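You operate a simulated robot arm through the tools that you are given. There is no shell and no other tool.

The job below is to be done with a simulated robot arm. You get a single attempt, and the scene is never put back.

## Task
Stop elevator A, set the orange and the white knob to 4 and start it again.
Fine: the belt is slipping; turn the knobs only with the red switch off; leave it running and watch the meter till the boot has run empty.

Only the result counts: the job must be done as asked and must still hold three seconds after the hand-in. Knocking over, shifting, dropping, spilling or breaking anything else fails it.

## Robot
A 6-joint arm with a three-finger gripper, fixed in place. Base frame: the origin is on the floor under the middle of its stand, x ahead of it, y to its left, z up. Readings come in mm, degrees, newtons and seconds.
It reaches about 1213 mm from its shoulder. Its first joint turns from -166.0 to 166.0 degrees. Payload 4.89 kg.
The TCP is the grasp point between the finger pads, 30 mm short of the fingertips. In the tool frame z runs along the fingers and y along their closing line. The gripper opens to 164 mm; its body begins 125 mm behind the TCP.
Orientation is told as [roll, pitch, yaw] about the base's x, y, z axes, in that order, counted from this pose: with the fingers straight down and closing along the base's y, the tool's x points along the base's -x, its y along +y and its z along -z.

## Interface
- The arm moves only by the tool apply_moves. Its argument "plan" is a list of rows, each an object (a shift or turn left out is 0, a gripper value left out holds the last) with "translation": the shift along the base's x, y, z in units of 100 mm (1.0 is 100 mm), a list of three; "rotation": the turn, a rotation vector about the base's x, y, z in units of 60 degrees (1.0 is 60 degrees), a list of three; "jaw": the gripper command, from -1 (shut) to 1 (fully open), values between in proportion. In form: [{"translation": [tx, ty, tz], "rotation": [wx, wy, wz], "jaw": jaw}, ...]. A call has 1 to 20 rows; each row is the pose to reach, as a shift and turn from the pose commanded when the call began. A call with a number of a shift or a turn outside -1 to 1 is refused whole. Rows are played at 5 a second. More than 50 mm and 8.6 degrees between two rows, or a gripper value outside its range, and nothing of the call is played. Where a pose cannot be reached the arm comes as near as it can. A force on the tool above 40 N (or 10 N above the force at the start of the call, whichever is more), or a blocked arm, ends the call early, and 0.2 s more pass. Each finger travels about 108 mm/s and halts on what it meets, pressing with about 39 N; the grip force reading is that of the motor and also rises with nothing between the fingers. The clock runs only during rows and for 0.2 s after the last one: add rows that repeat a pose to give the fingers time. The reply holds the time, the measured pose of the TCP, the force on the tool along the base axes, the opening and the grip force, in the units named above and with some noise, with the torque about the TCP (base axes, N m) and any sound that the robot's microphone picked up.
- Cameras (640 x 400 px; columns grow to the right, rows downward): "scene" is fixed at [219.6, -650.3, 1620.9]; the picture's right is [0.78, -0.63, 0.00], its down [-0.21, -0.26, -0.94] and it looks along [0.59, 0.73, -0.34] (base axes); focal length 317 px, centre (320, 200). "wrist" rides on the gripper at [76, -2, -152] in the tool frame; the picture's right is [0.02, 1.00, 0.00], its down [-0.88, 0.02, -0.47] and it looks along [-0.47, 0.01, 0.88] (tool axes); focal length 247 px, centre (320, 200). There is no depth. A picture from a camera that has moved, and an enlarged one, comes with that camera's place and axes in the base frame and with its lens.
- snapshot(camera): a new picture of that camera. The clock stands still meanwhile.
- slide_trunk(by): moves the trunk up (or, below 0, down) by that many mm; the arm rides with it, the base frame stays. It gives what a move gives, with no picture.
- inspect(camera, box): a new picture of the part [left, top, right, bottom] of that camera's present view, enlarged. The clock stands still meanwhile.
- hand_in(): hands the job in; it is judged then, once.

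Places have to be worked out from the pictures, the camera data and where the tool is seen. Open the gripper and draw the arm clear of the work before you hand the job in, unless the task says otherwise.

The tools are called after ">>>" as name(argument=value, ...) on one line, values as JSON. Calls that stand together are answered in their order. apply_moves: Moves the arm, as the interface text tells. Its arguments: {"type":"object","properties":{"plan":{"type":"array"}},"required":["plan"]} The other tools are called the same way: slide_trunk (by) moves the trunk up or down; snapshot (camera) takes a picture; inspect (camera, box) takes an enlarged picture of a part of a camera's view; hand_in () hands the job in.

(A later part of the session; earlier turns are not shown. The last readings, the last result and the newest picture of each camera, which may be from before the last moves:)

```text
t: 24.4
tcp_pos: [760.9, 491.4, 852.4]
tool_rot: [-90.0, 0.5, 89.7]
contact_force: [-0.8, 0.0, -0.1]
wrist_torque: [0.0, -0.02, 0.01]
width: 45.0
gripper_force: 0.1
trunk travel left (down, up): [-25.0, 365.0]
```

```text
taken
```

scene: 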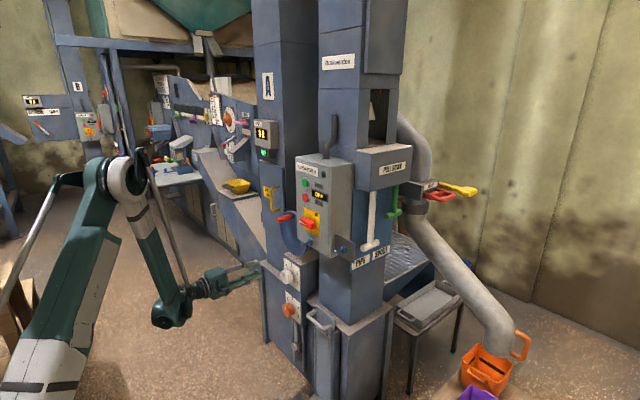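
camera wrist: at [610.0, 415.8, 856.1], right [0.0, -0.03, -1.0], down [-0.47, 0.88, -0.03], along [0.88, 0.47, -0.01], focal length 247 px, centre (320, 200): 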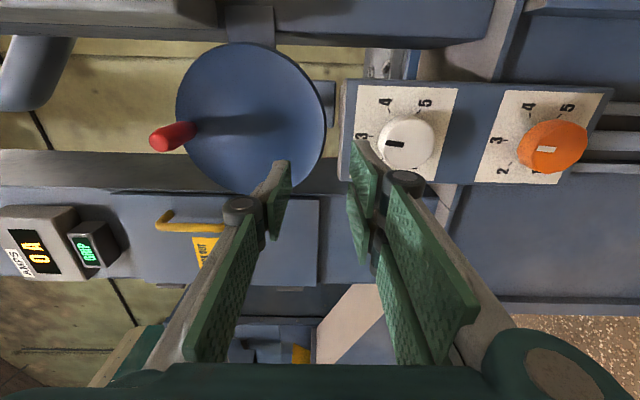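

>>> inspect(camera="wrist", box=[320, 60, 620, 220])

```text
2.13 times, centred on (470, 140) of wrist
camera zoom: at [610.0, 415.8, 856.1], right [0.0, -0.03, -1.0], down [-0.47, 0.88, -0.03], along [0.88, 0.47, -0.01], focal length 527 px, centre (0, 328)
```

zoom: 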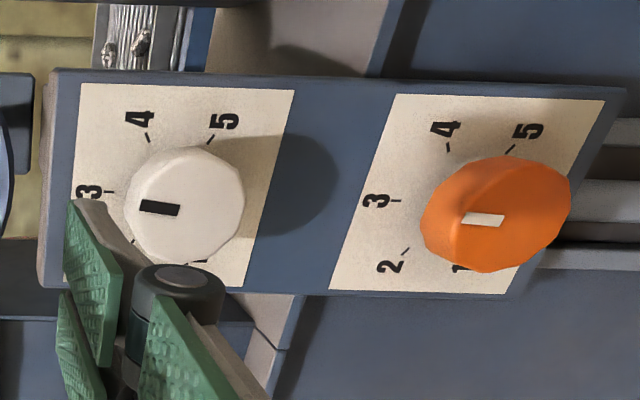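

The dial ticks fit 1…5 at −120°, −60°, 0° (up), +60°, +120°; the knob marks look close to 3 or so, which I need to see more squarely. I move closer with the fingers wider open for a good view of the white knob.

>>> apply_moves(plan=[{"translation": [0.1, -0.1, -0.25], "jaw": 0.2}, {"translation": [0.2, -0.2, -0.5], "jaw": 0.3}, {"translation": [0.35, -0.3, -0.75], "jaw": 0.4}, {"translation": [0.5, -0.4, -1.0], "jaw": 0.5}])

>>> snapshot(camera="wrist")

>>> inspect(camera="scene", box=[230, 230, 340, 340])

```text
t: 25.4
tcp_pos: [844.8, 482.7, 788.4]
tool_rot: [-89.8, 0.5, 89.6]
contact_force: [-1.9, -1.2, 2.6]
wrist_torque: [-0.03, 0.26, 0.07]
width: 122.9
gripper_force: 0.2
out of reach, approached as far as the arm can: row 1, 2, 3, 4
trunk travel left (down, up): [-25.0, 365.0]
```

```text
taken
camera wrist: at [693.0, 407.4, 791.8], right [0.0, -0.03, -1.0], down [-0.47, 0.88, -0.03], along [0.88, 0.47, -0.02], focal length 247 px, centre (320, 200)
```

wrist: 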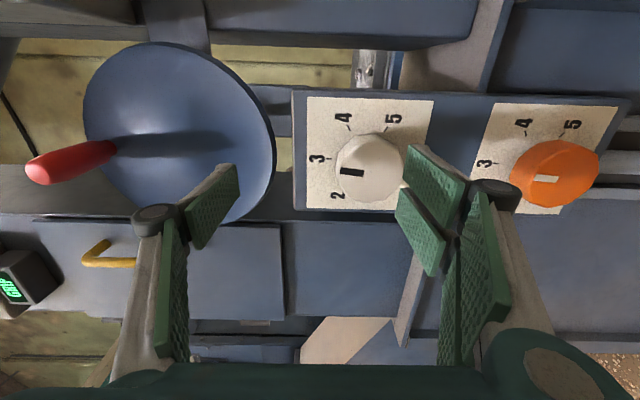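

```text
3.64 times, centred on (285, 285) of scene
camera zoom: at [219.6, -650.3, 1620.9], right [0.78, -0.63, 0.0], down [-0.21, -0.26, -0.94], along [0.59, 0.73, -0.34], focal length 1153 px, centre (447, -109)
```

zoom: 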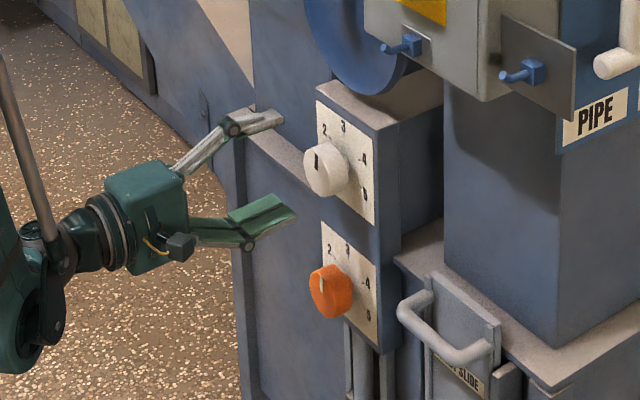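

The arm's limit is a too-steep forearm with a level tool, so for these low knobs I'll use a tool tilted about 20° downward. First I enlarge the knobs from this closer view to read the marks.

>>> inspect(camera="wrist", box=[280, 80, 440, 230])

>>> inspect(camera="wrist", box=[460, 90, 630, 230])

>>> inspect(camera="scene", box=[265, 250, 325, 330])

```text
2.67 times, centred on (360, 155) of wrist
camera zoom: at [693.0, 407.4, 791.8], right [0.0, -0.03, -1.0], down [-0.47, 0.88, -0.03], along [0.88, 0.47, -0.02], focal length 659 px, centre (213, 320)
```

zoom: 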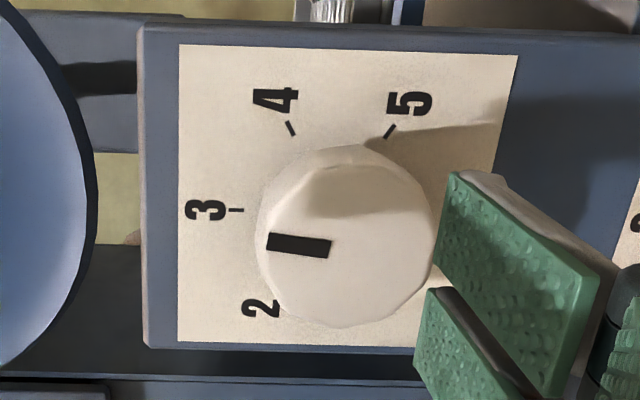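

```text
2.86 times, centred on (545, 160) of wrist
camera zoom: at [693.0, 407.4, 791.8], right [0.0, -0.03, -1.0], down [-0.47, 0.88, -0.03], along [0.88, 0.47, -0.02], focal length 706 px, centre (-323, 314)
```

zoom: 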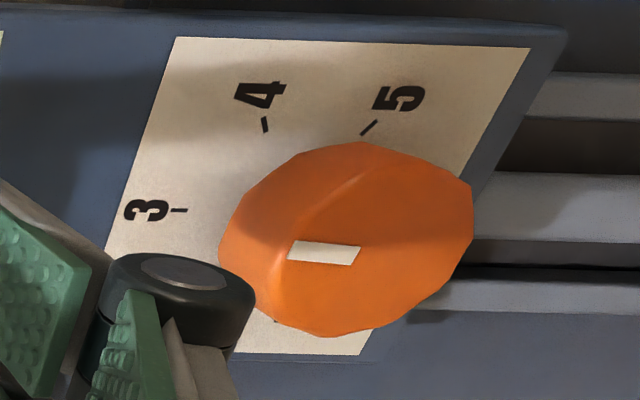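

```text
5.00 times, centred on (295, 290) of scene
camera zoom: at [219.6, -650.3, 1620.9], right [0.78, -0.63, 0.0], down [-0.21, -0.26, -0.94], along [0.59, 0.73, -0.34], focal length 1586 px, centre (445, -250)
```

zoom: 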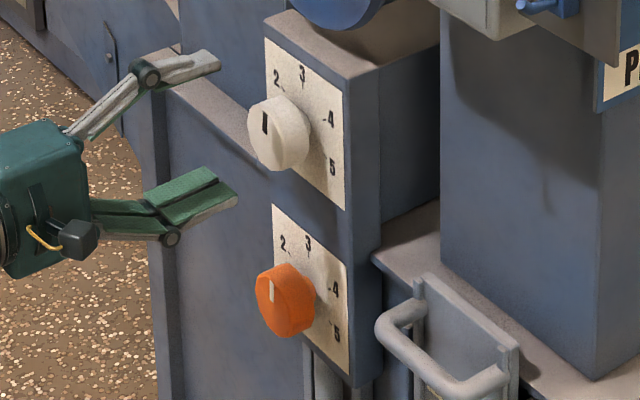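

Both marks point straight up (3), and the ticks put 4 at 60° clockwise; the white dial's centre works out at about (967, 499, 732), with the knob front near x≈928 and ~68 mm across. I lower the trunk by the last 25 mm, then roll the gripper and line up in front of the white knob.

>>> slide_trunk(by=-25)

>>> apply_moves(plan=[{"translation": [0.1, 0.03, -0.04], "rotation": [0.13, 0, 0], "jaw": 0.25}, {"translation": [0.2, 0.06, -0.08], "rotation": [0.26, 0, 0], "jaw": 0.25}, {"translation": [0.3, 0.09, -0.12], "rotation": [0.39, 0, 0], "jaw": 0.25}, {"translation": [0.35, 0.12, -0.16], "rotation": [0.52, 0, 0], "jaw": 0.25}, {"translation": [0.35, 0.16, -0.2], "rotation": [0.65, 0, 0], "jaw": 0.25}])

>>> snapshot(camera="wrist")

>>> inspect(camera="scene", box=[230, 230, 340, 340])

```text
t: 26.1
tcp_pos: [845.4, 481.9, 761.2]
tool_rot: [-89.9, 0.5, 89.7]
contact_force: [0.2, 0.7, 0.2]
wrist_torque: [0.01, -0.01, 0.0]
width: 122.8
gripper_force: 0.1
trunk travel left (down, up): [0.0, 390.0]
```

```text
t: 27.3
tcp_pos: [880.7, 497.1, 741.7]
tool_rot: [-89.6, -38.5, 89.4]
contact_force: [-0.6, -0.4, 0.0]
wrist_torque: [-0.03, 0.01, 0.05]
width: 102.2
gripper_force: 0.0
trunk travel left (down, up): [0.0, 390.0]
```

```text
taken
camera wrist: at [728.8, 438.0, 697.4], right [0.0, 0.61, -0.79], down [-0.47, 0.7, 0.54], along [0.88, 0.37, 0.28], focal length 247 px, centre (320, 200)
```

wrist: 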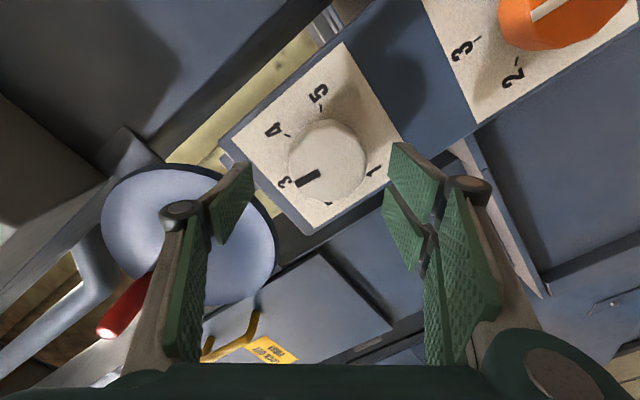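

```text
3.64 times, centred on (285, 285) of scene
camera zoom: at [219.6, -650.3, 1620.9], right [0.78, -0.63, 0.0], down [-0.21, -0.26, -0.94], along [0.59, 0.73, -0.34], focal length 1153 px, centre (447, -109)
```

zoom: 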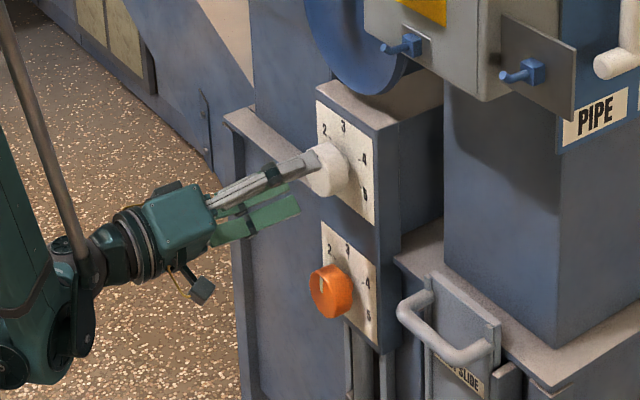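

I'm in front of the white knob. I enlarge the view to refine its centre.

>>> inspect(camera="wrist", box=[220, 60, 420, 240])

```text
2.22 times, centred on (320, 150) of wrist
camera zoom: at [728.8, 438.0, 697.4], right [0.0, 0.61, -0.79], down [-0.47, 0.7, 0.54], along [0.88, 0.37, 0.28], focal length 549 px, centre (320, 311)
```

zoom: 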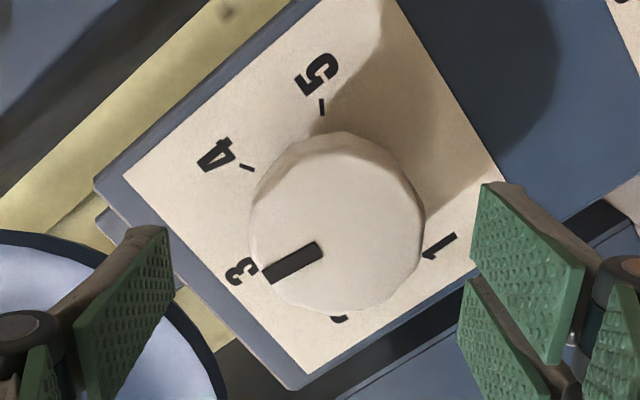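

The knob centre refines to about y≈499, z≈733. I advance over it with the fingers at 100 mm open, tips ending near x≈955.

>>> apply_moves(plan=[{"translation": [0.1, 0.01, -0.04]}, {"translation": [0.2, 0.02, -0.08]}, {"translation": [0.3, 0.02, -0.08]}, {"translation": [0.4, 0.02, -0.08]}, {"translation": [0.44, 0.02, -0.08]}])

>>> snapshot(camera="wrist")

>>> inspect(camera="scene", box=[250, 240, 330, 330])

```text
t: 28.5
tcp_pos: [923.7, 499.4, 732.9]
tool_rot: [-89.6, -38.5, 89.5]
contact_force: [0.2, 0.1, -0.3]
wrist_torque: [-0.01, 0.0, -0.01]
width: 102.4
gripper_force: 0.1
trunk travel left (down, up): [0.0, 390.0]
```

```text
taken
camera wrist: at [772.3, 440.2, 689.6], right [0.0, 0.61, -0.8], down [-0.47, 0.7, 0.54], along [0.88, 0.37, 0.28], focal length 247 px, centre (320, 200)
```

wrist: 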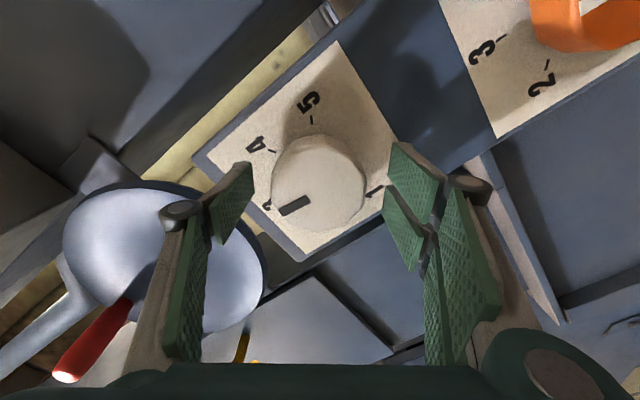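

```text
4.44 times, centred on (290, 285) of scene
camera zoom: at [219.6, -650.3, 1620.9], right [0.78, -0.63, 0.0], down [-0.21, -0.26, -0.94], along [0.59, 0.73, -0.34], focal length 1410 px, centre (453, -178)
```

zoom: 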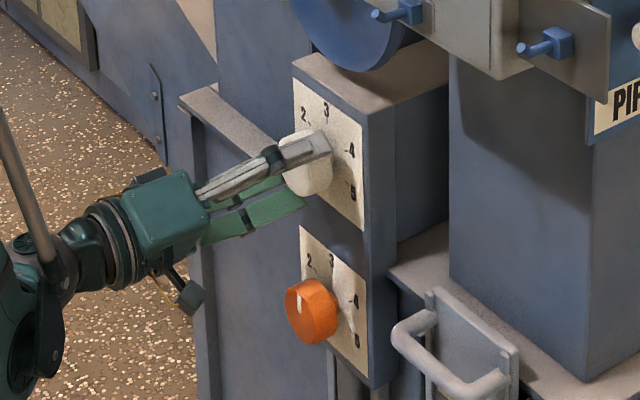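

The knob sits centrally between the pads. I close on it.

>>> apply_moves(plan=[{"translation": [0, 0, 0], "jaw": -0.3}, {"translation": [0, 0, 0], "jaw": -1}, {"translation": [0, 0, 0], "jaw": -1}, {"translation": [0, 0, 0], "jaw": -1}])

>>> snapshot(camera="wrist")

```text
t: 29.5
tcp_pos: [923.7, 499.5, 734.4]
tool_rot: [-89.6, -38.5, 89.4]
contact_force: [2.8, -8.4, 14.2]
wrist_torque: [0.04, -0.48, -0.49]
width: 68.5
gripper_force: 45.2
trunk travel left (down, up): [0.0, 390.0]
```

```text
taken
camera wrist: at [772.2, 439.5, 690.4], right [0.0, 0.61, -0.8], down [-0.47, 0.7, 0.54], along [0.88, 0.37, 0.28], focal length 247 px, centre (320, 200)
```

wrist: 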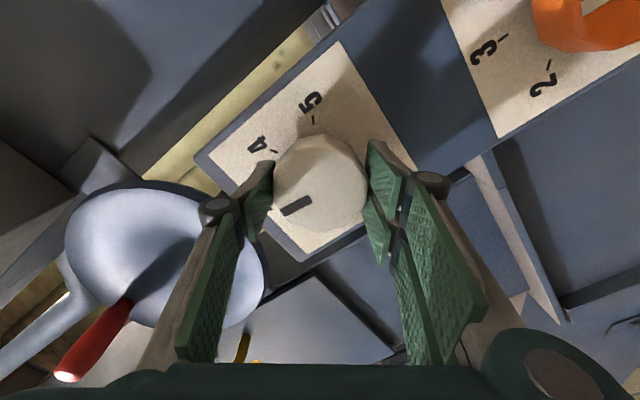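

Gripped at 68.5 mm, with a ~16 N side push meaning the axis is about 1 mm towards −y/+z. I correct that and turn the first 20° clockwise.

>>> apply_moves(plan=[{"translation": [0, -0.006, 0.008]}, {"translation": [0, -0.006, 0.008], "rotation": [0.08, 0, 0]}, {"translation": [0, -0.006, 0.008], "rotation": [0.167, 0, 0]}, {"translation": [0, -0.006, 0.008], "rotation": [0.25, 0, 0]}, {"translation": [0, -0.006, 0.008], "rotation": [0.333, 0, 0]}])

>>> snapshot(camera="wrist")

```text
t: 30.7
tcp_pos: [923.4, 498.8, 734.8]
tool_rot: [-89.1, -58.6, 89.1]
contact_force: [-15.7, -14.3, -12.6]
wrist_torque: [0.0, 0.19, -0.32]
width: 68.6
gripper_force: 44.8
trunk travel left (down, up): [0.0, 390.0]
```

```text
taken
camera wrist: at [772.1, 458.9, 672.4], right [0.0, 0.84, -0.54], down [-0.47, 0.48, 0.75], along [0.88, 0.25, 0.39], focal length 247 px, centre (320, 200)
```

wrist: 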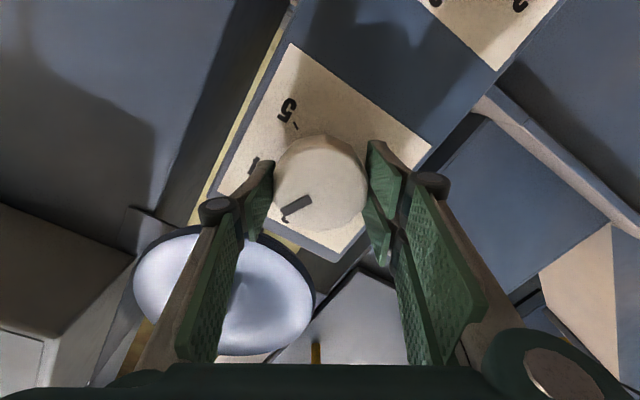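

The knob turns with the gripper; forces are ~20 N. I nudge towards the axis (−y, −z, slightly back) and turn the next 20°.

>>> apply_moves(plan=[{"translation": [-0.005, -0.006, -0.01]}, {"translation": [-0.005, -0.006, -0.01], "rotation": [0.08, 0, 0]}, {"translation": [-0.005, -0.006, -0.01], "rotation": [0.167, 0, 0]}, {"translation": [-0.005, -0.006, -0.01], "rotation": [0.25, 0, 0]}, {"translation": [-0.005, -0.006, -0.01], "rotation": [0.333, 0, 0]}])

>>> snapshot(camera="wrist")

```text
t: 31.9
tcp_pos: [924.3, 500.0, 733.1]
tool_rot: [-87.7, -78.5, 87.9]
contact_force: [-6.2, 3.4, -2.3]
wrist_torque: [-0.02, -0.37, 0.24]
width: 68.4
gripper_force: 44.7
trunk travel left (down, up): [0.0, 390.0]
```

```text
taken
camera wrist: at [772.2, 483.0, 661.9], right [0.0, 0.98, -0.22], down [-0.47, 0.19, 0.86], along [0.88, 0.11, 0.45], focal length 247 px, centre (320, 200)
```

wrist: 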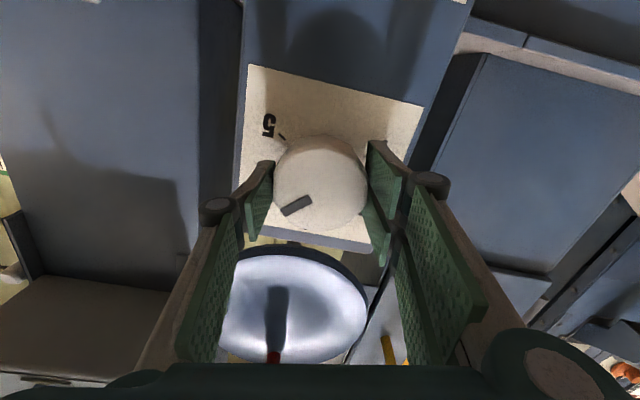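

Forces are small, 40° done. I turn the last 20°.

>>> apply_moves(plan=[{"rotation": [0.08, 0, 0]}, {"rotation": [0.167, 0, 0]}, {"rotation": [0.25, 0, 0]}, {"rotation": [0.333, 0, 0]}, {"rotation": [0.333, 0, 0]}])

>>> snapshot(camera="wrist")

>>> inspect(camera="scene", box=[250, 240, 330, 330])

```text
t: 33.1
tcp_pos: [924.1, 499.9, 733.8]
tool_rot: [87.1, -81.6, -87.0]
contact_force: [-26.5, 4.8, -10.5]
wrist_torque: [-0.02, 0.24, 0.35]
width: 68.5
gripper_force: 45.8
trunk travel left (down, up): [0.0, 390.0]
```

```text
taken
camera wrist: at [772.2, 509.6, 660.5], right [0.0, 0.99, 0.13], down [-0.47, -0.11, 0.88], along [0.88, -0.06, 0.46], focal length 247 px, centre (320, 200)
```

wrist: 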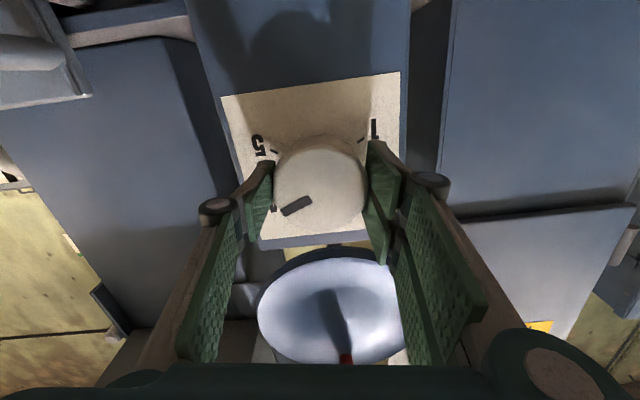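

```text
4.44 times, centred on (290, 285) of scene
camera zoom: at [219.6, -650.3, 1620.9], right [0.78, -0.63, 0.0], down [-0.21, -0.26, -0.94], along [0.59, 0.73, -0.34], focal length 1410 px, centre (453, -178)
```

zoom: 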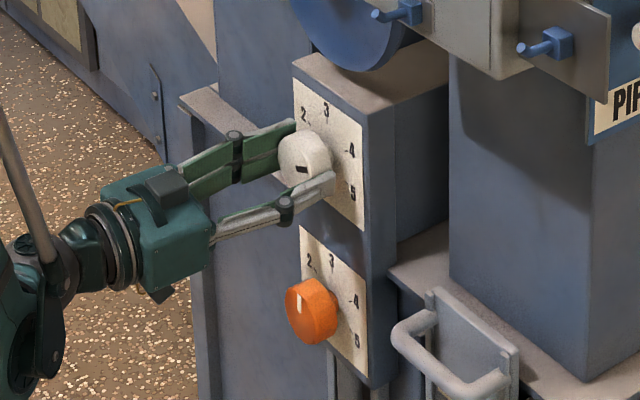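

The total turn is 60°. I open the fingers and draw back about 38 mm to check where the mark points.

>>> apply_moves(plan=[{"translation": [0, 0, 0], "jaw": 0.0}, {"translation": [0, 0, 0], "jaw": 0.25}, {"translation": [0, 0, 0], "jaw": 0.25}, {"translation": [-0.15, 0, 0], "jaw": 0.25}, {"translation": [-0.3, 0, 0.0], "jaw": 0.25}, {"translation": [-0.4, 0, 0.05], "jaw": 0.25}, {"translation": [-0.45, 0, 0.2], "jaw": 0.25}])

>>> inspect(camera="wrist", box=[200, 50, 440, 250])

>>> inspect(camera="scene", box=[265, 250, 325, 330])

```text
t: 34.7
tcp_pos: [879.2, 499.1, 752.5]
tool_rot: [87.2, -81.6, -87.0]
contact_force: [0.3, 0.6, -1.1]
wrist_torque: [0.0, -0.05, -0.07]
width: 102.4
gripper_force: 0.0
trunk travel left (down, up): [0.0, 390.0]
```

```text
2.00 times, centred on (320, 150) of wrist
camera zoom: at [727.0, 509.0, 679.8], right [0.0, 0.99, 0.12], down [-0.47, -0.11, 0.88], along [0.88, -0.06, 0.46], focal length 494 px, centre (320, 300)
```

zoom: 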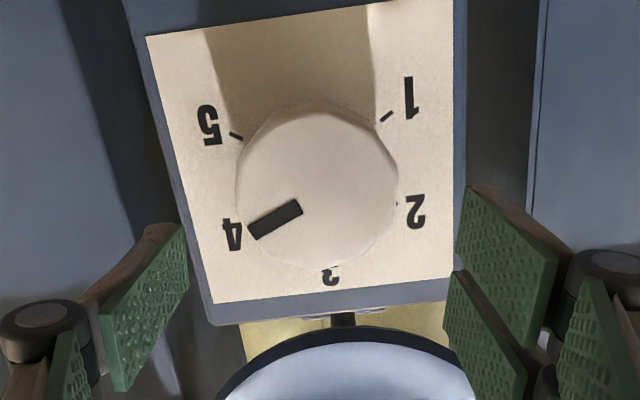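

```text
5.00 times, centred on (295, 290) of scene
camera zoom: at [219.6, -650.3, 1620.9], right [0.78, -0.63, 0.0], down [-0.21, -0.26, -0.94], along [0.59, 0.73, -0.34], focal length 1586 px, centre (445, -250)
```

zoom: 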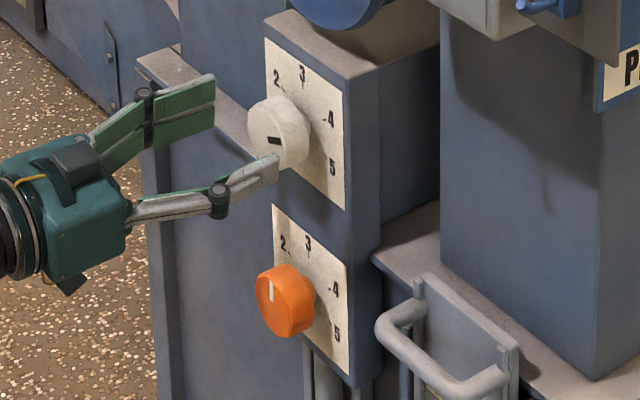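

The mark points at 4. I enlarge further to check the angle precisely.

>>> inspect(camera="wrist", box=[270, 80, 380, 210])

```text
3.08 times, centred on (325, 145) of wrist
camera zoom: at [727.0, 509.0, 679.8], right [0.0, 0.99, 0.12], down [-0.47, -0.11, 0.88], along [0.88, -0.06, 0.46], focal length 760 px, centre (305, 369)
```

zoom: 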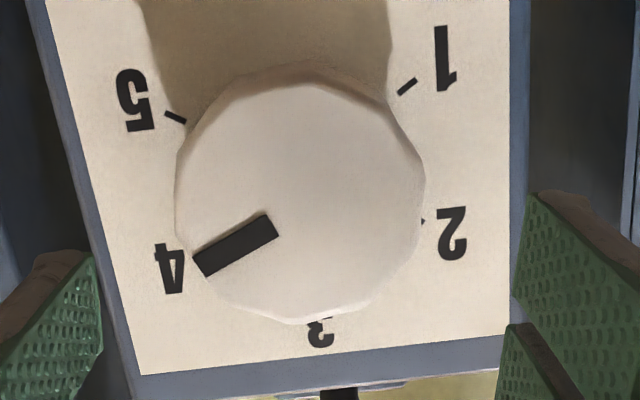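

The mark is near the 4 tick; my estimate is 60–66°, so I zoom in further to be exact.

>>> inspect(camera="wrist", box=[280, 120, 360, 170])

>>> inspect(camera="wrist", box=[275, 85, 375, 195])

```text
8.00 times, centred on (320, 145) of wrist
camera zoom: at [727.0, 509.0, 679.8], right [0.0, 0.99, 0.12], down [-0.47, -0.11, 0.88], along [0.88, -0.06, 0.46], focal length 1976 px, centre (320, 640)
```

zoom: 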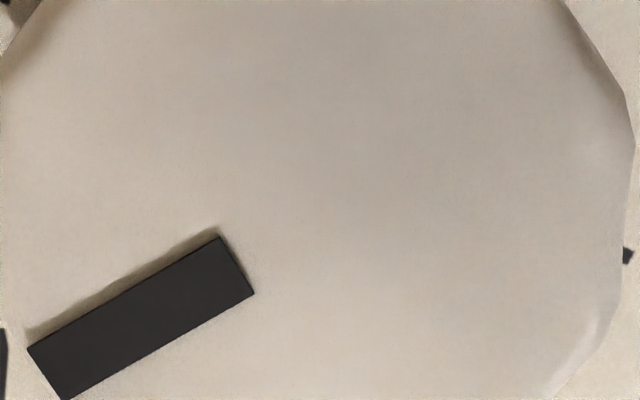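

```text
3.64 times, centred on (325, 140) of wrist
camera zoom: at [727.0, 509.0, 679.8], right [0.0, 0.99, 0.12], down [-0.47, -0.11, 0.88], along [0.88, -0.06, 0.46], focal length 898 px, centre (302, 418)
```

zoom: 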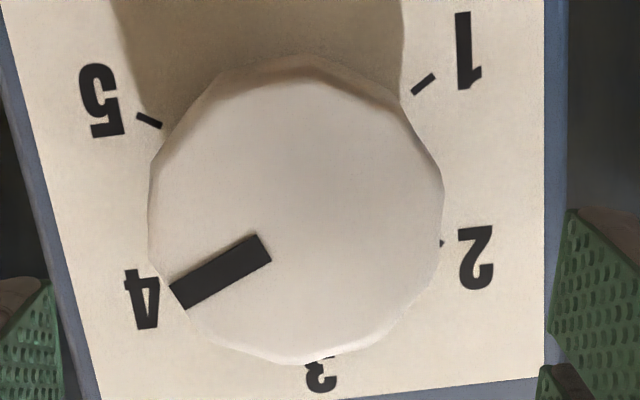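

The tick angles check out at ±120°, while the mark is at about 66.5°, so it's some 6.5° past 4. I re-enter, grip again and turn it back by that amount.

>>> apply_moves(plan=[{"translation": [0.05, 0, -0.15]}, {"translation": [0.15, 0, -0.2]}, {"translation": [0.3, 0, -0.2]}, {"translation": [0.45, 0, -0.2]}, {"translation": [0.45, 0, -0.2], "jaw": -0.1}, {"translation": [0.45, 0, -0.2], "jaw": -1}, {"translation": [0.45, 0, -0.2], "jaw": -1}, {"translation": [0.45, 0, -0.2], "jaw": -1}])

>>> inspect(camera="wrist", box=[270, 120, 370, 250])

```text
t: 36.5
tcp_pos: [923.0, 500.3, 734.0]
tool_rot: [87.3, -81.5, -86.9]
contact_force: [6.0, 6.9, 1.6]
wrist_torque: [0.0, -0.01, 0.29]
width: 68.3
gripper_force: 45.1
trunk travel left (down, up): [0.0, 390.0]
```

```text
3.08 times, centred on (320, 185) of wrist
camera zoom: at [772.8, 509.6, 660.5], right [0.0, 0.99, 0.12], down [-0.47, -0.11, 0.88], along [0.88, -0.06, 0.46], focal length 760 px, centre (320, 246)
```

zoom: 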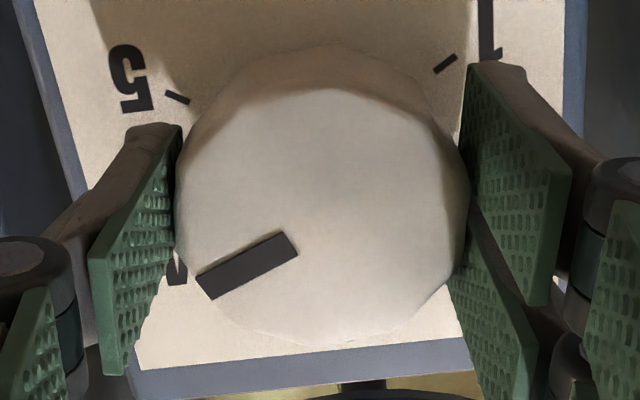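

Gripped again with low force and the mark still at ~66°. I turn back 6.3°.

>>> apply_moves(plan=[{"translation": [0, 0.003, 0], "rotation": [-0.05, 0, 0]}, {"translation": [0, 0.003, 0], "rotation": [-0.105, 0, 0]}, {"translation": [0, 0.003, 0], "rotation": [-0.105, 0, 0]}])

>>> inspect(camera="wrist", box=[270, 120, 370, 250])

```text
t: 37.3
tcp_pos: [924.8, 499.5, 733.5]
tool_rot: [78.4, -87.9, -78.3]
contact_force: [17.4, 13.6, 8.9]
wrist_torque: [-0.03, -0.23, 0.16]
width: 68.3
gripper_force: 44.9
trunk travel left (down, up): [0.0, 390.0]
```

```text
3.08 times, centred on (320, 185) of wrist
camera zoom: at [772.8, 501.1, 659.9], right [0.0, 1.0, 0.01], down [-0.47, -0.01, 0.88], along [0.88, 0.0, 0.47], focal length 760 px, centre (320, 246)
```

zoom: 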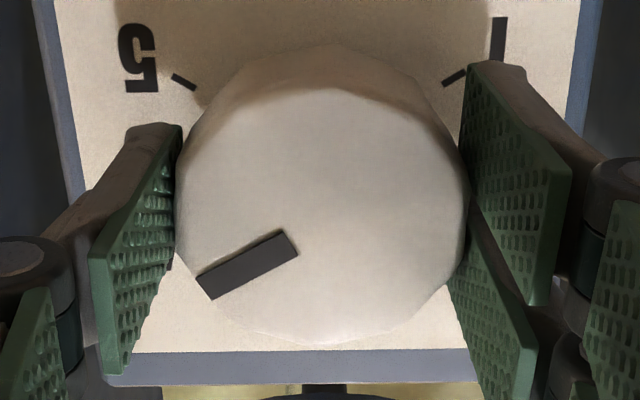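

The mark now computes to about 59.7°. I open, back off and check it again.

>>> apply_moves(plan=[{"translation": [0, 0, 0], "jaw": 0.0}, {"translation": [0, 0, 0], "jaw": 0.25}, {"translation": [0, 0, 0], "jaw": 0.25}, {"translation": [-0.15, 0, 0], "jaw": 0.25}, {"translation": [-0.3, 0, 0.0], "jaw": 0.25}, {"translation": [-0.4, 0, 0.05], "jaw": 0.25}, {"translation": [-0.45, 0, 0.2], "jaw": 0.25}])

>>> inspect(camera="wrist", box=[275, 85, 375, 195])

```text
t: 38.9
tcp_pos: [878.3, 499.3, 753.2]
tool_rot: [78.2, -87.9, -78.2]
contact_force: [0.6, 1.0, -0.5]
wrist_torque: [-0.02, -0.1, -0.06]
width: 102.5
gripper_force: 0.1
trunk travel left (down, up): [0.0, 390.0]
```

```text
3.64 times, centred on (325, 140) of wrist
camera zoom: at [727.4, 500.1, 679.7], right [0.0, 1.0, 0.02], down [-0.47, -0.01, 0.88], along [0.88, -0.01, 0.47], focal length 898 px, centre (302, 418)
```

zoom: 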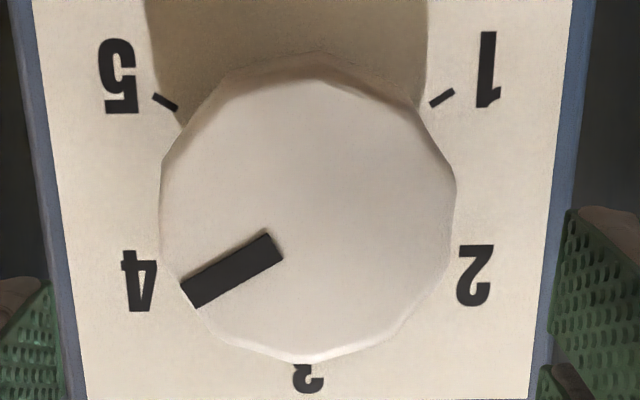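

White is at about 59°, i.e. on 4. Now for the orange knob (axis ≈ y 497, z 544): I tilt the tool 20° down and move back and lower for reach.

>>> apply_moves(plan=[{"translation": [-0.05, 0.0, 0.0], "rotation": [0, 0.08, 0]}, {"translation": [-0.1, 0.02, -0.05], "rotation": [0, 0.167, 0]}, {"translation": [-0.15, 0.05, -0.15], "rotation": [0, 0.25, 0]}, {"translation": [-0.2, 0.1, -0.3], "rotation": [0, 0.333, 0]}])

>>> apply_moves(plan=[{"translation": [0.0, 0.02, -0.1], "rotation": [-0.12, 0, 0]}, {"translation": [0.0, 0.04, -0.25], "rotation": [-0.24, 0, 0]}, {"translation": [0.0, 0.05, -0.4], "rotation": [-0.36, 0, 0]}, {"translation": [0.0, 0.05, -0.55], "rotation": [-0.48, 0, 0]}, {"translation": [0.0, 0.05, -0.7], "rotation": [-0.6, 0, 0]}, {"translation": [0.0, 0.05, -0.85], "rotation": [-0.73, 0, 0]}, {"translation": [0.0, 0.05, -1.0], "rotation": [-0.867, 0, 0]}])

>>> snapshot(camera="wrist")

>>> inspect(camera="scene", box=[210, 230, 340, 370])

```text
t: 39.9
tcp_pos: [858.5, 509.9, 724.4]
tool_rot: [5.6, -69.4, -5.9]
contact_force: [-0.3, 0.2, -1.1]
wrist_torque: [-0.02, -0.03, 0.0]
width: 102.5
gripper_force: 0.0
trunk travel left (down, up): [0.0, 390.0]
```

```text
t: 41.5
tcp_pos: [860.0, 514.2, 624.5]
tool_rot: [-74.3, -37.1, 64.1]
contact_force: [0.0, -0.5, 0.9]
wrist_torque: [0.07, 0.12, 0.08]
width: 102.3
gripper_force: 0.0
trunk travel left (down, up): [0.0, 390.0]
```

```text
taken
camera wrist: at [690.6, 501.2, 614.0], right [0.0, 0.63, -0.78], down [-0.14, 0.77, 0.62], along [0.99, 0.1, 0.09], focal length 247 px, centre (320, 200)
```

wrist: 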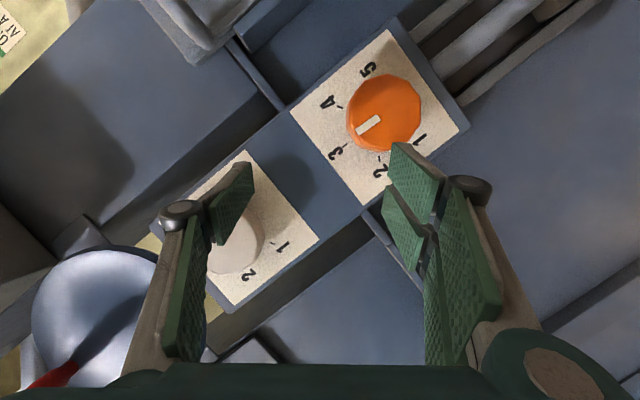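

```text
2.86 times, centred on (275, 300) of scene
camera zoom: at [219.6, -650.3, 1620.9], right [0.78, -0.63, 0.0], down [-0.21, -0.26, -0.94], along [0.59, 0.73, -0.34], focal length 906 px, centre (449, -86)
```

zoom: 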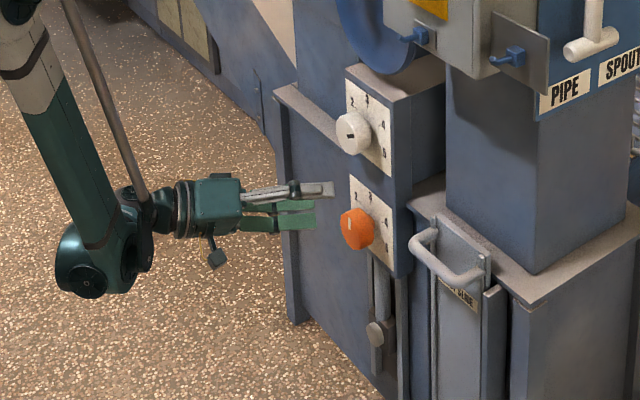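

A good, nearly frontal view. I enlarge the orange knob to get its axis and mark angle.

>>> inspect(camera="wrist", box=[290, 30, 470, 200])

```text
2.35 times, centred on (380, 115) of wrist
camera zoom: at [690.6, 501.2, 614.0], right [0.0, 0.63, -0.78], down [-0.14, 0.77, 0.62], along [0.99, 0.1, 0.09], focal length 581 px, centre (179, 400)
```

zoom: 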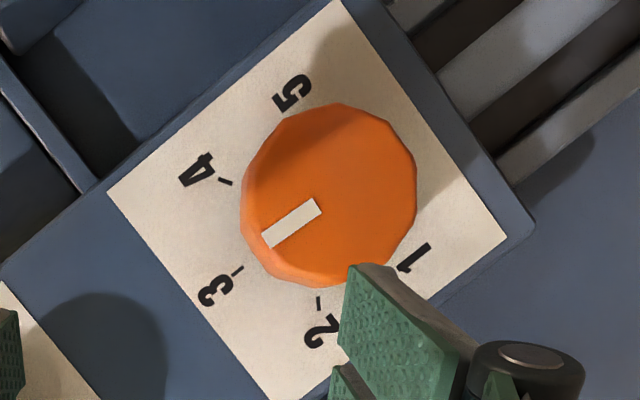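

The orange mark sits at about +4° (near 3) and its axis at y≈498.5, z≈539.5. I move onto the tilted approach line, about 70 mm short of the grasp.

>>> apply_moves(plan=[{"translation": [0.0, 0.03, -0.2]}, {"translation": [-0.02, 0.06, -0.4]}, {"translation": [-0.03, 0.09, -0.55]}, {"translation": [-0.03, 0.1, -0.63]}])

>>> snapshot(camera="wrist")

>>> inspect(camera="scene", box=[210, 230, 340, 370])

```text
t: 42.5
tcp_pos: [854.9, 525.7, 559.6]
tool_rot: [-74.2, -37.2, 63.9]
contact_force: [-0.1, -0.5, 0.4]
wrist_torque: [0.04, 0.04, 0.0]
width: 102.1
gripper_force: 0.0
trunk travel left (down, up): [0.0, 390.0]
```

```text
taken
camera wrist: at [687.4, 511.0, 550.1], right [0.0, 0.63, -0.78], down [-0.14, 0.77, 0.62], along [0.99, 0.1, 0.09], focal length 247 px, centre (320, 200)
```

wrist: 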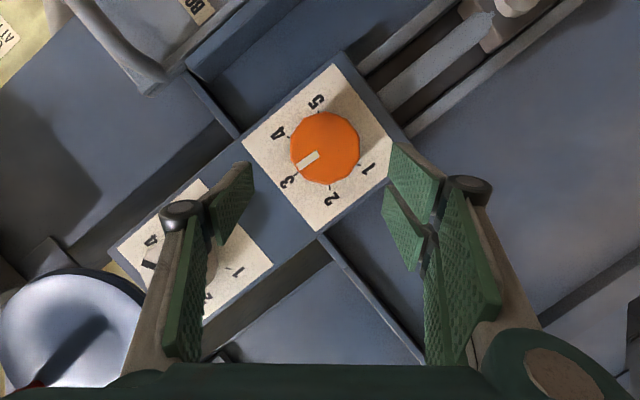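

```text
2.86 times, centred on (275, 300) of scene
camera zoom: at [219.6, -650.3, 1620.9], right [0.78, -0.63, 0.0], down [-0.21, -0.26, -0.94], along [0.59, 0.73, -0.34], focal length 906 px, centre (449, -86)
```

zoom: 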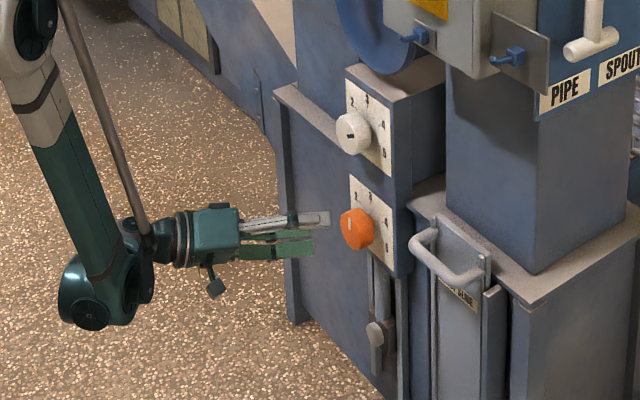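

I enlarge once more to fix the knob axis before going in.

>>> inspect(camera="wrist", box=[240, 70, 400, 230])

```text
2.50 times, centred on (320, 150) of wrist
camera zoom: at [687.4, 511.0, 550.1], right [0.0, 0.63, -0.78], down [-0.14, 0.77, 0.62], along [0.99, 0.1, 0.09], focal length 617 px, centre (320, 325)
```

zoom: 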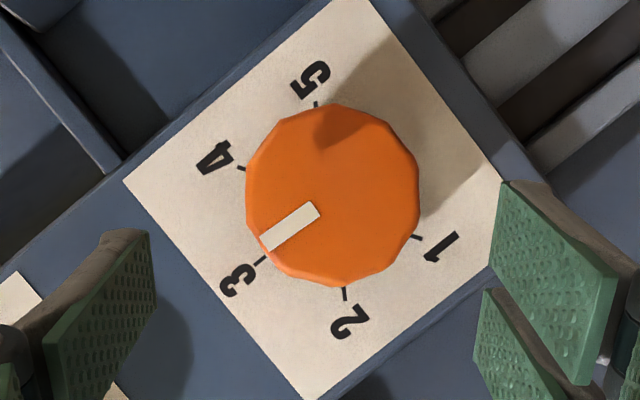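

The axis averages to about y 498.8, z 537.5. I advance along the tool axis over the knob.

>>> apply_moves(plan=[{"translation": [0.17, -0.05, -0.04]}, {"translation": [0.34, -0.1, -0.08]}, {"translation": [0.48, -0.145, -0.12]}, {"translation": [0.6, -0.18, -0.148]}, {"translation": [0.67, -0.202, -0.165]}])

>>> snapshot(camera="wrist")

>>> inspect(camera="scene", box=[250, 270, 330, 360])

```text
t: 43.7
tcp_pos: [924.3, 504.4, 543.4]
tool_rot: [-74.2, -37.2, 64.0]
contact_force: [-1.1, -0.2, 0.5]
wrist_torque: [0.07, 0.02, 0.01]
width: 102.5
gripper_force: 0.1
trunk travel left (down, up): [0.0, 390.0]
```

```text
taken
camera wrist: at [755.4, 490.2, 533.7], right [0.0, 0.63, -0.78], down [-0.14, 0.77, 0.62], along [0.99, 0.1, 0.09], focal length 247 px, centre (320, 200)
```

wrist: 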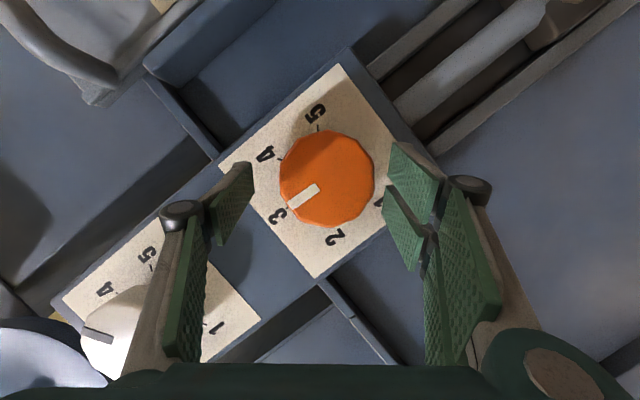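

```text
4.44 times, centred on (290, 315) of scene
camera zoom: at [219.6, -650.3, 1620.9], right [0.78, -0.63, 0.0], down [-0.21, -0.26, -0.94], along [0.59, 0.73, -0.34], focal length 1410 px, centre (453, -311)
```

zoom: 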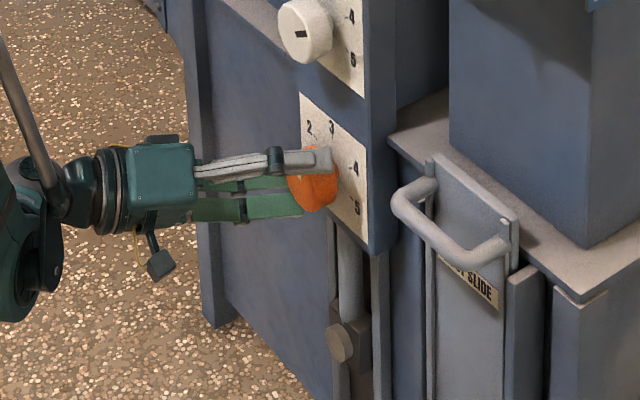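

The knob is ~2 mm off towards +y/−z along the closing line. I correct that and close.

>>> apply_moves(plan=[{"translation": [0, 0.012, -0.015], "jaw": 0.2}, {"translation": [0, 0.012, -0.015], "jaw": -0.1}, {"translation": [0, 0.012, -0.015], "jaw": -1}, {"translation": [0, 0.012, -0.015], "jaw": -1}, {"translation": [0, 0.012, -0.015], "jaw": -1}])

>>> inspect(camera="wrist", box=[240, 90, 400, 250])

```text
t: 44.9
tcp_pos: [922.3, 507.0, 539.8]
tool_rot: [-74.2, -37.2, 64.1]
contact_force: [-6.1, 28.2, -27.4]
wrist_torque: [0.34, 0.95, 1.13]
width: 68.5
gripper_force: 45.2
trunk travel left (down, up): [0.0, 390.0]
```

```text
2.50 times, centred on (320, 170) of wrist
camera zoom: at [754.6, 492.7, 530.3], right [0.0, 0.63, -0.78], down [-0.14, 0.77, 0.62], along [0.99, 0.11, 0.09], focal length 617 px, centre (320, 275)
```

zoom: 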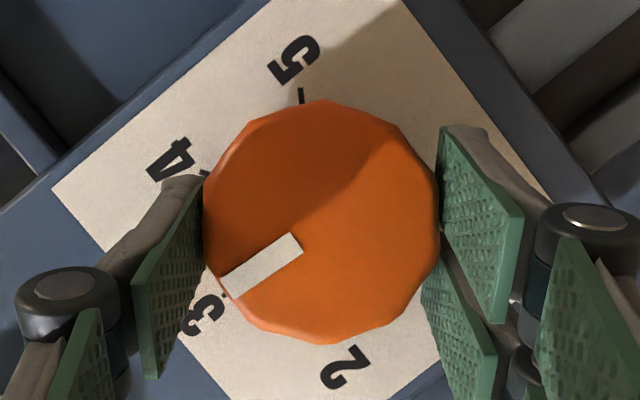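

The tool is being pushed another ~2.5 mm the same way, so the axis lies further along +y/−z. I shift there to relax.

>>> apply_moves(plan=[{"translation": [0, 0.008, -0.01]}, {"translation": [0, 0.016, -0.02]}, {"translation": [0, 0.016, -0.02]}])

```text
t: 45.7
tcp_pos: [923.0, 507.2, 540.4]
tool_rot: [-74.2, -37.1, 64.1]
contact_force: [-20.8, 22.1, -6.3]
wrist_torque: [0.13, 0.56, 0.53]
width: 68.6
gripper_force: 45.2
trunk travel left (down, up): [0.0, 390.0]
```

I trim a little more and then turn the first 20°, moving the TCP on the small arc around the knob axis.

>>> apply_moves(plan=[{"translation": [-0.008, 0.01, -0.003]}, {"translation": [-0.008, 0.005, 0.002], "rotation": [0.083, 0, 0]}, {"translation": [-0.008, 0.0, 0.007], "rotation": [0.167, 0, 0]}, {"translation": [-0.008, -0.006, 0.011], "rotation": [0.25, 0, 0]}, {"translation": [-0.008, -0.012, 0.015], "rotation": [0.333, 0, 0]}])

>>> snapshot(camera="wrist")

```text
t: 46.9
tcp_pos: [923.2, 504.8, 542.9]
tool_rot: [-59.3, -54.5, 53.2]
contact_force: [7.7, -1.8, 10.8]
wrist_torque: [-0.04, 0.09, 0.35]
width: 68.5
gripper_force: 45.1
trunk travel left (down, up): [0.0, 390.0]
```

```text
taken
camera wrist: at [754.6, 496.2, 527.7], right [0.0, 0.86, -0.52], down [-0.14, 0.51, 0.85], along [0.99, 0.07, 0.12], focal length 247 px, centre (320, 200)
```

wrist: 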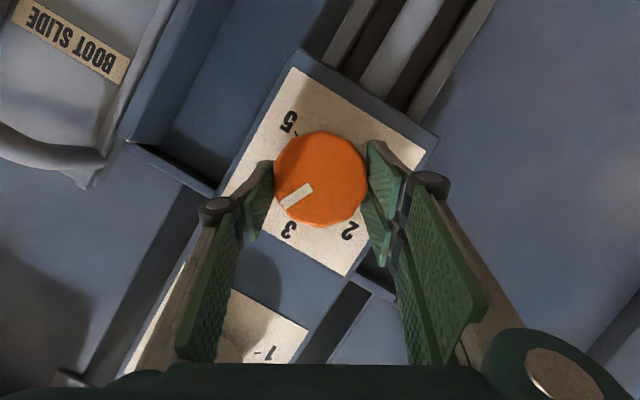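

Forces stay low (~11 N) and the knob follows. Next 20°.

>>> apply_moves(plan=[{"translation": [0, -0.008, 0.007], "rotation": [0.083, 0, 0]}, {"translation": [0, -0.015, 0.01], "rotation": [0.167, 0, 0]}, {"translation": [0, -0.022, 0.012], "rotation": [0.25, 0, 0]}, {"translation": [0, -0.029, 0.014], "rotation": [0.333, 0, 0]}])

>>> inspect(camera="wrist", box=[240, 90, 400, 250])

```text
t: 47.9
tcp_pos: [923.2, 501.4, 543.4]
tool_rot: [-26.8, -67.5, 24.5]
contact_force: [29.4, -16.7, 4.3]
wrist_torque: [-0.18, -0.78, 0.15]
width: 68.5
gripper_force: 44.8
trunk travel left (down, up): [0.0, 390.0]
```

```text
2.50 times, centred on (320, 170) of wrist
camera zoom: at [754.5, 499.5, 526.6], right [0.0, 0.98, -0.19], down [-0.14, 0.19, 0.97], along [0.99, 0.02, 0.13], focal length 617 px, centre (320, 275)
```

zoom: 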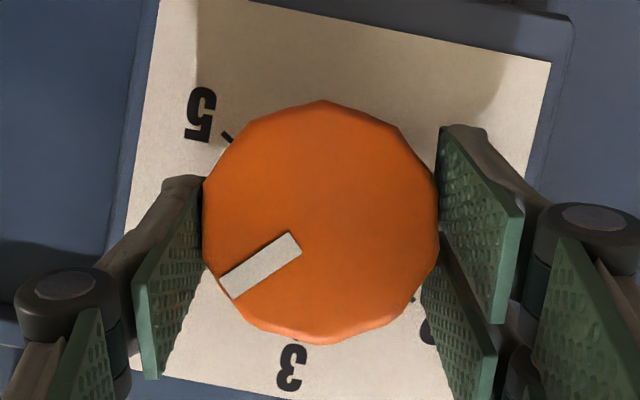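

The mark is now at about 45°. I ease the forces (−y, +x) and turn the remaining 15°.

>>> apply_moves(plan=[{"translation": [0.01, -0.008, 0.002]}, {"translation": [0.01, -0.015, 0.002], "rotation": [0.083, 0, 0]}, {"translation": [0.01, -0.022, 0.002], "rotation": [0.167, 0, 0]}, {"translation": [0.01, -0.029, 0.002], "rotation": [0.252, 0, 0]}, {"translation": [0.01, -0.029, 0.002], "rotation": [0.252, 0, 0]}])

>>> inspect(camera="wrist", box=[240, 90, 400, 250])

```text
t: 49.1
tcp_pos: [921.9, 497.9, 543.2]
tool_rot: [14.6, -68.9, -14.1]
contact_force: [-6.5, -18.7, 5.4]
wrist_torque: [-0.14, 0.1, -0.23]
width: 68.6
gripper_force: 44.9
trunk travel left (down, up): [0.0, 390.0]
```

```text
2.50 times, centred on (320, 170) of wrist
camera zoom: at [754.4, 501.9, 526.7], right [0.0, 1.0, 0.07], down [-0.14, -0.07, 0.99], along [0.99, -0.01, 0.14], focal length 617 px, centre (320, 275)
```

zoom: 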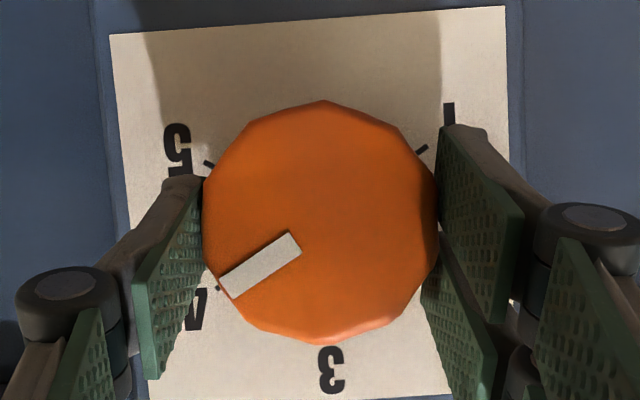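

The mark computes to 60° now. I open and back out along the tool axis to check.

>>> apply_moves(plan=[{"translation": [0, 0, 0], "jaw": 0.0}, {"translation": [0, 0, 0], "jaw": 0.25}, {"translation": [0, 0, 0], "jaw": 0.25}, {"translation": [-0.14, 0, 0.05], "jaw": 0.25}, {"translation": [-0.28, -0.01, 0.1], "jaw": 0.25}, {"translation": [-0.42, -0.01, 0.16], "jaw": 0.25}, {"translation": [-0.56, -0.02, 0.21], "jaw": 0.25}])

>>> inspect(camera="wrist", box=[240, 70, 400, 230])

>>> inspect(camera="scene", box=[265, 250, 325, 330])

```text
t: 50.7
tcp_pos: [879.0, 509.2, 571.9]
tool_rot: [14.3, -68.9, -13.9]
contact_force: [-0.8, 0.7, -0.7]
wrist_torque: [0.01, -0.03, -0.02]
width: 102.6
gripper_force: 0.0
out of reach, approached as far as the arm can: row 6, 7
trunk travel left (down, up): [0.0, 390.0]
```

```text
2.50 times, centred on (320, 150) of wrist
camera zoom: at [710.8, 510.3, 555.6], right [0.0, 1.0, 0.07], down [-0.13, -0.07, 0.99], along [0.99, -0.01, 0.13], focal length 617 px, centre (320, 325)
```

zoom: 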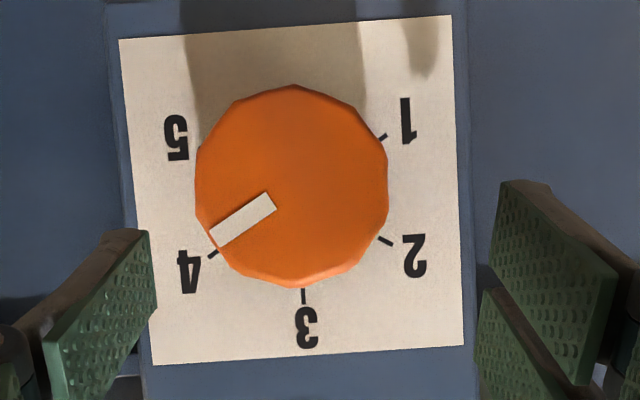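

```text
5.00 times, centred on (295, 290) of scene
camera zoom: at [219.6, -650.3, 1620.9], right [0.78, -0.63, 0.0], down [-0.21, -0.26, -0.94], along [0.59, 0.73, -0.34], focal length 1586 px, centre (445, -250)
```

zoom: 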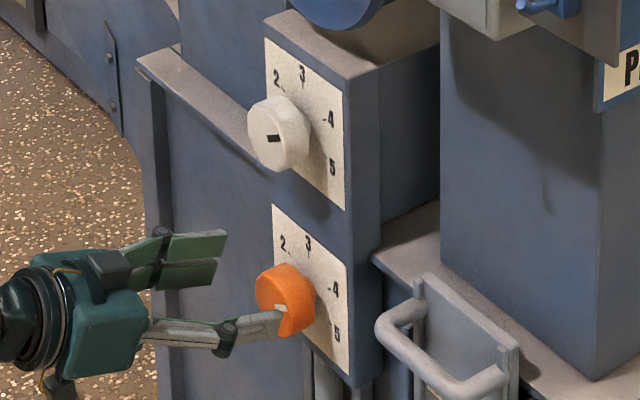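

Both knobs are on 4 (white ≈59°, orange ≈60°). Now I move up and back away from the knobs, then raise the trunk again for the panel.

>>> apply_moves(plan=[{"translation": [-0.05, 0, 0.12]}, {"translation": [-0.12, 0, 0.3]}, {"translation": [-0.2, 0, 0.5]}, {"translation": [-0.3, 0, 0.75]}, {"translation": [-0.4, 0, 1.0]}])

>>> slide_trunk(by=175)

>>> snapshot(camera="scene")

>>> snapshot(camera="wrist")

```text
t: 51.9
tcp_pos: [837.4, 507.6, 670.8]
tool_rot: [14.2, -69.0, -14.0]
contact_force: [0.8, 1.0, -1.3]
wrist_torque: [-0.04, -0.16, -0.09]
width: 102.6
gripper_force: 0.1
trunk travel left (down, up): [0.0, 390.0]
```

```text
t: 53.9
tcp_pos: [836.9, 507.2, 845.9]
tool_rot: [14.3, -68.9, -14.0]
contact_force: [0.3, 0.2, 0.3]
wrist_torque: [-0.01, -0.04, 0.0]
width: 102.7
gripper_force: 0.1
trunk travel left (down, up): [-175.0, 215.0]
```

```text
taken
```

scene: 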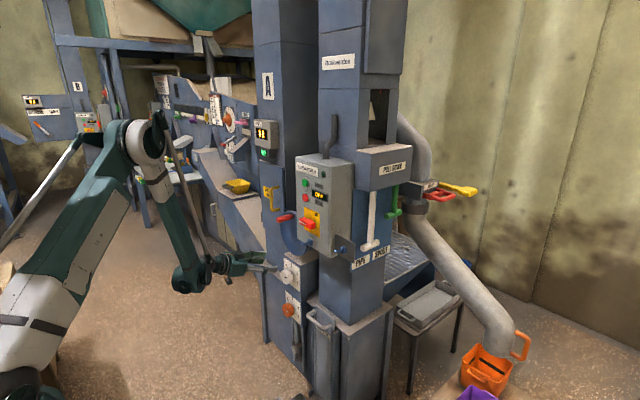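

```text
taken
camera wrist: at [668.6, 509.5, 829.5], right [0.0, 1.0, 0.07], down [-0.14, -0.07, 0.99], along [0.99, -0.01, 0.14], focal length 247 px, centre (320, 200)
```

wrist: 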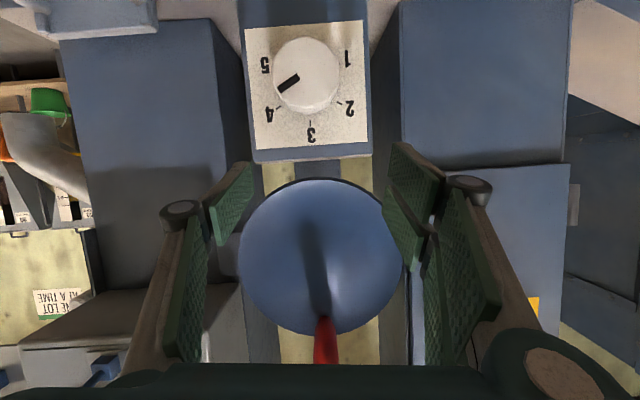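

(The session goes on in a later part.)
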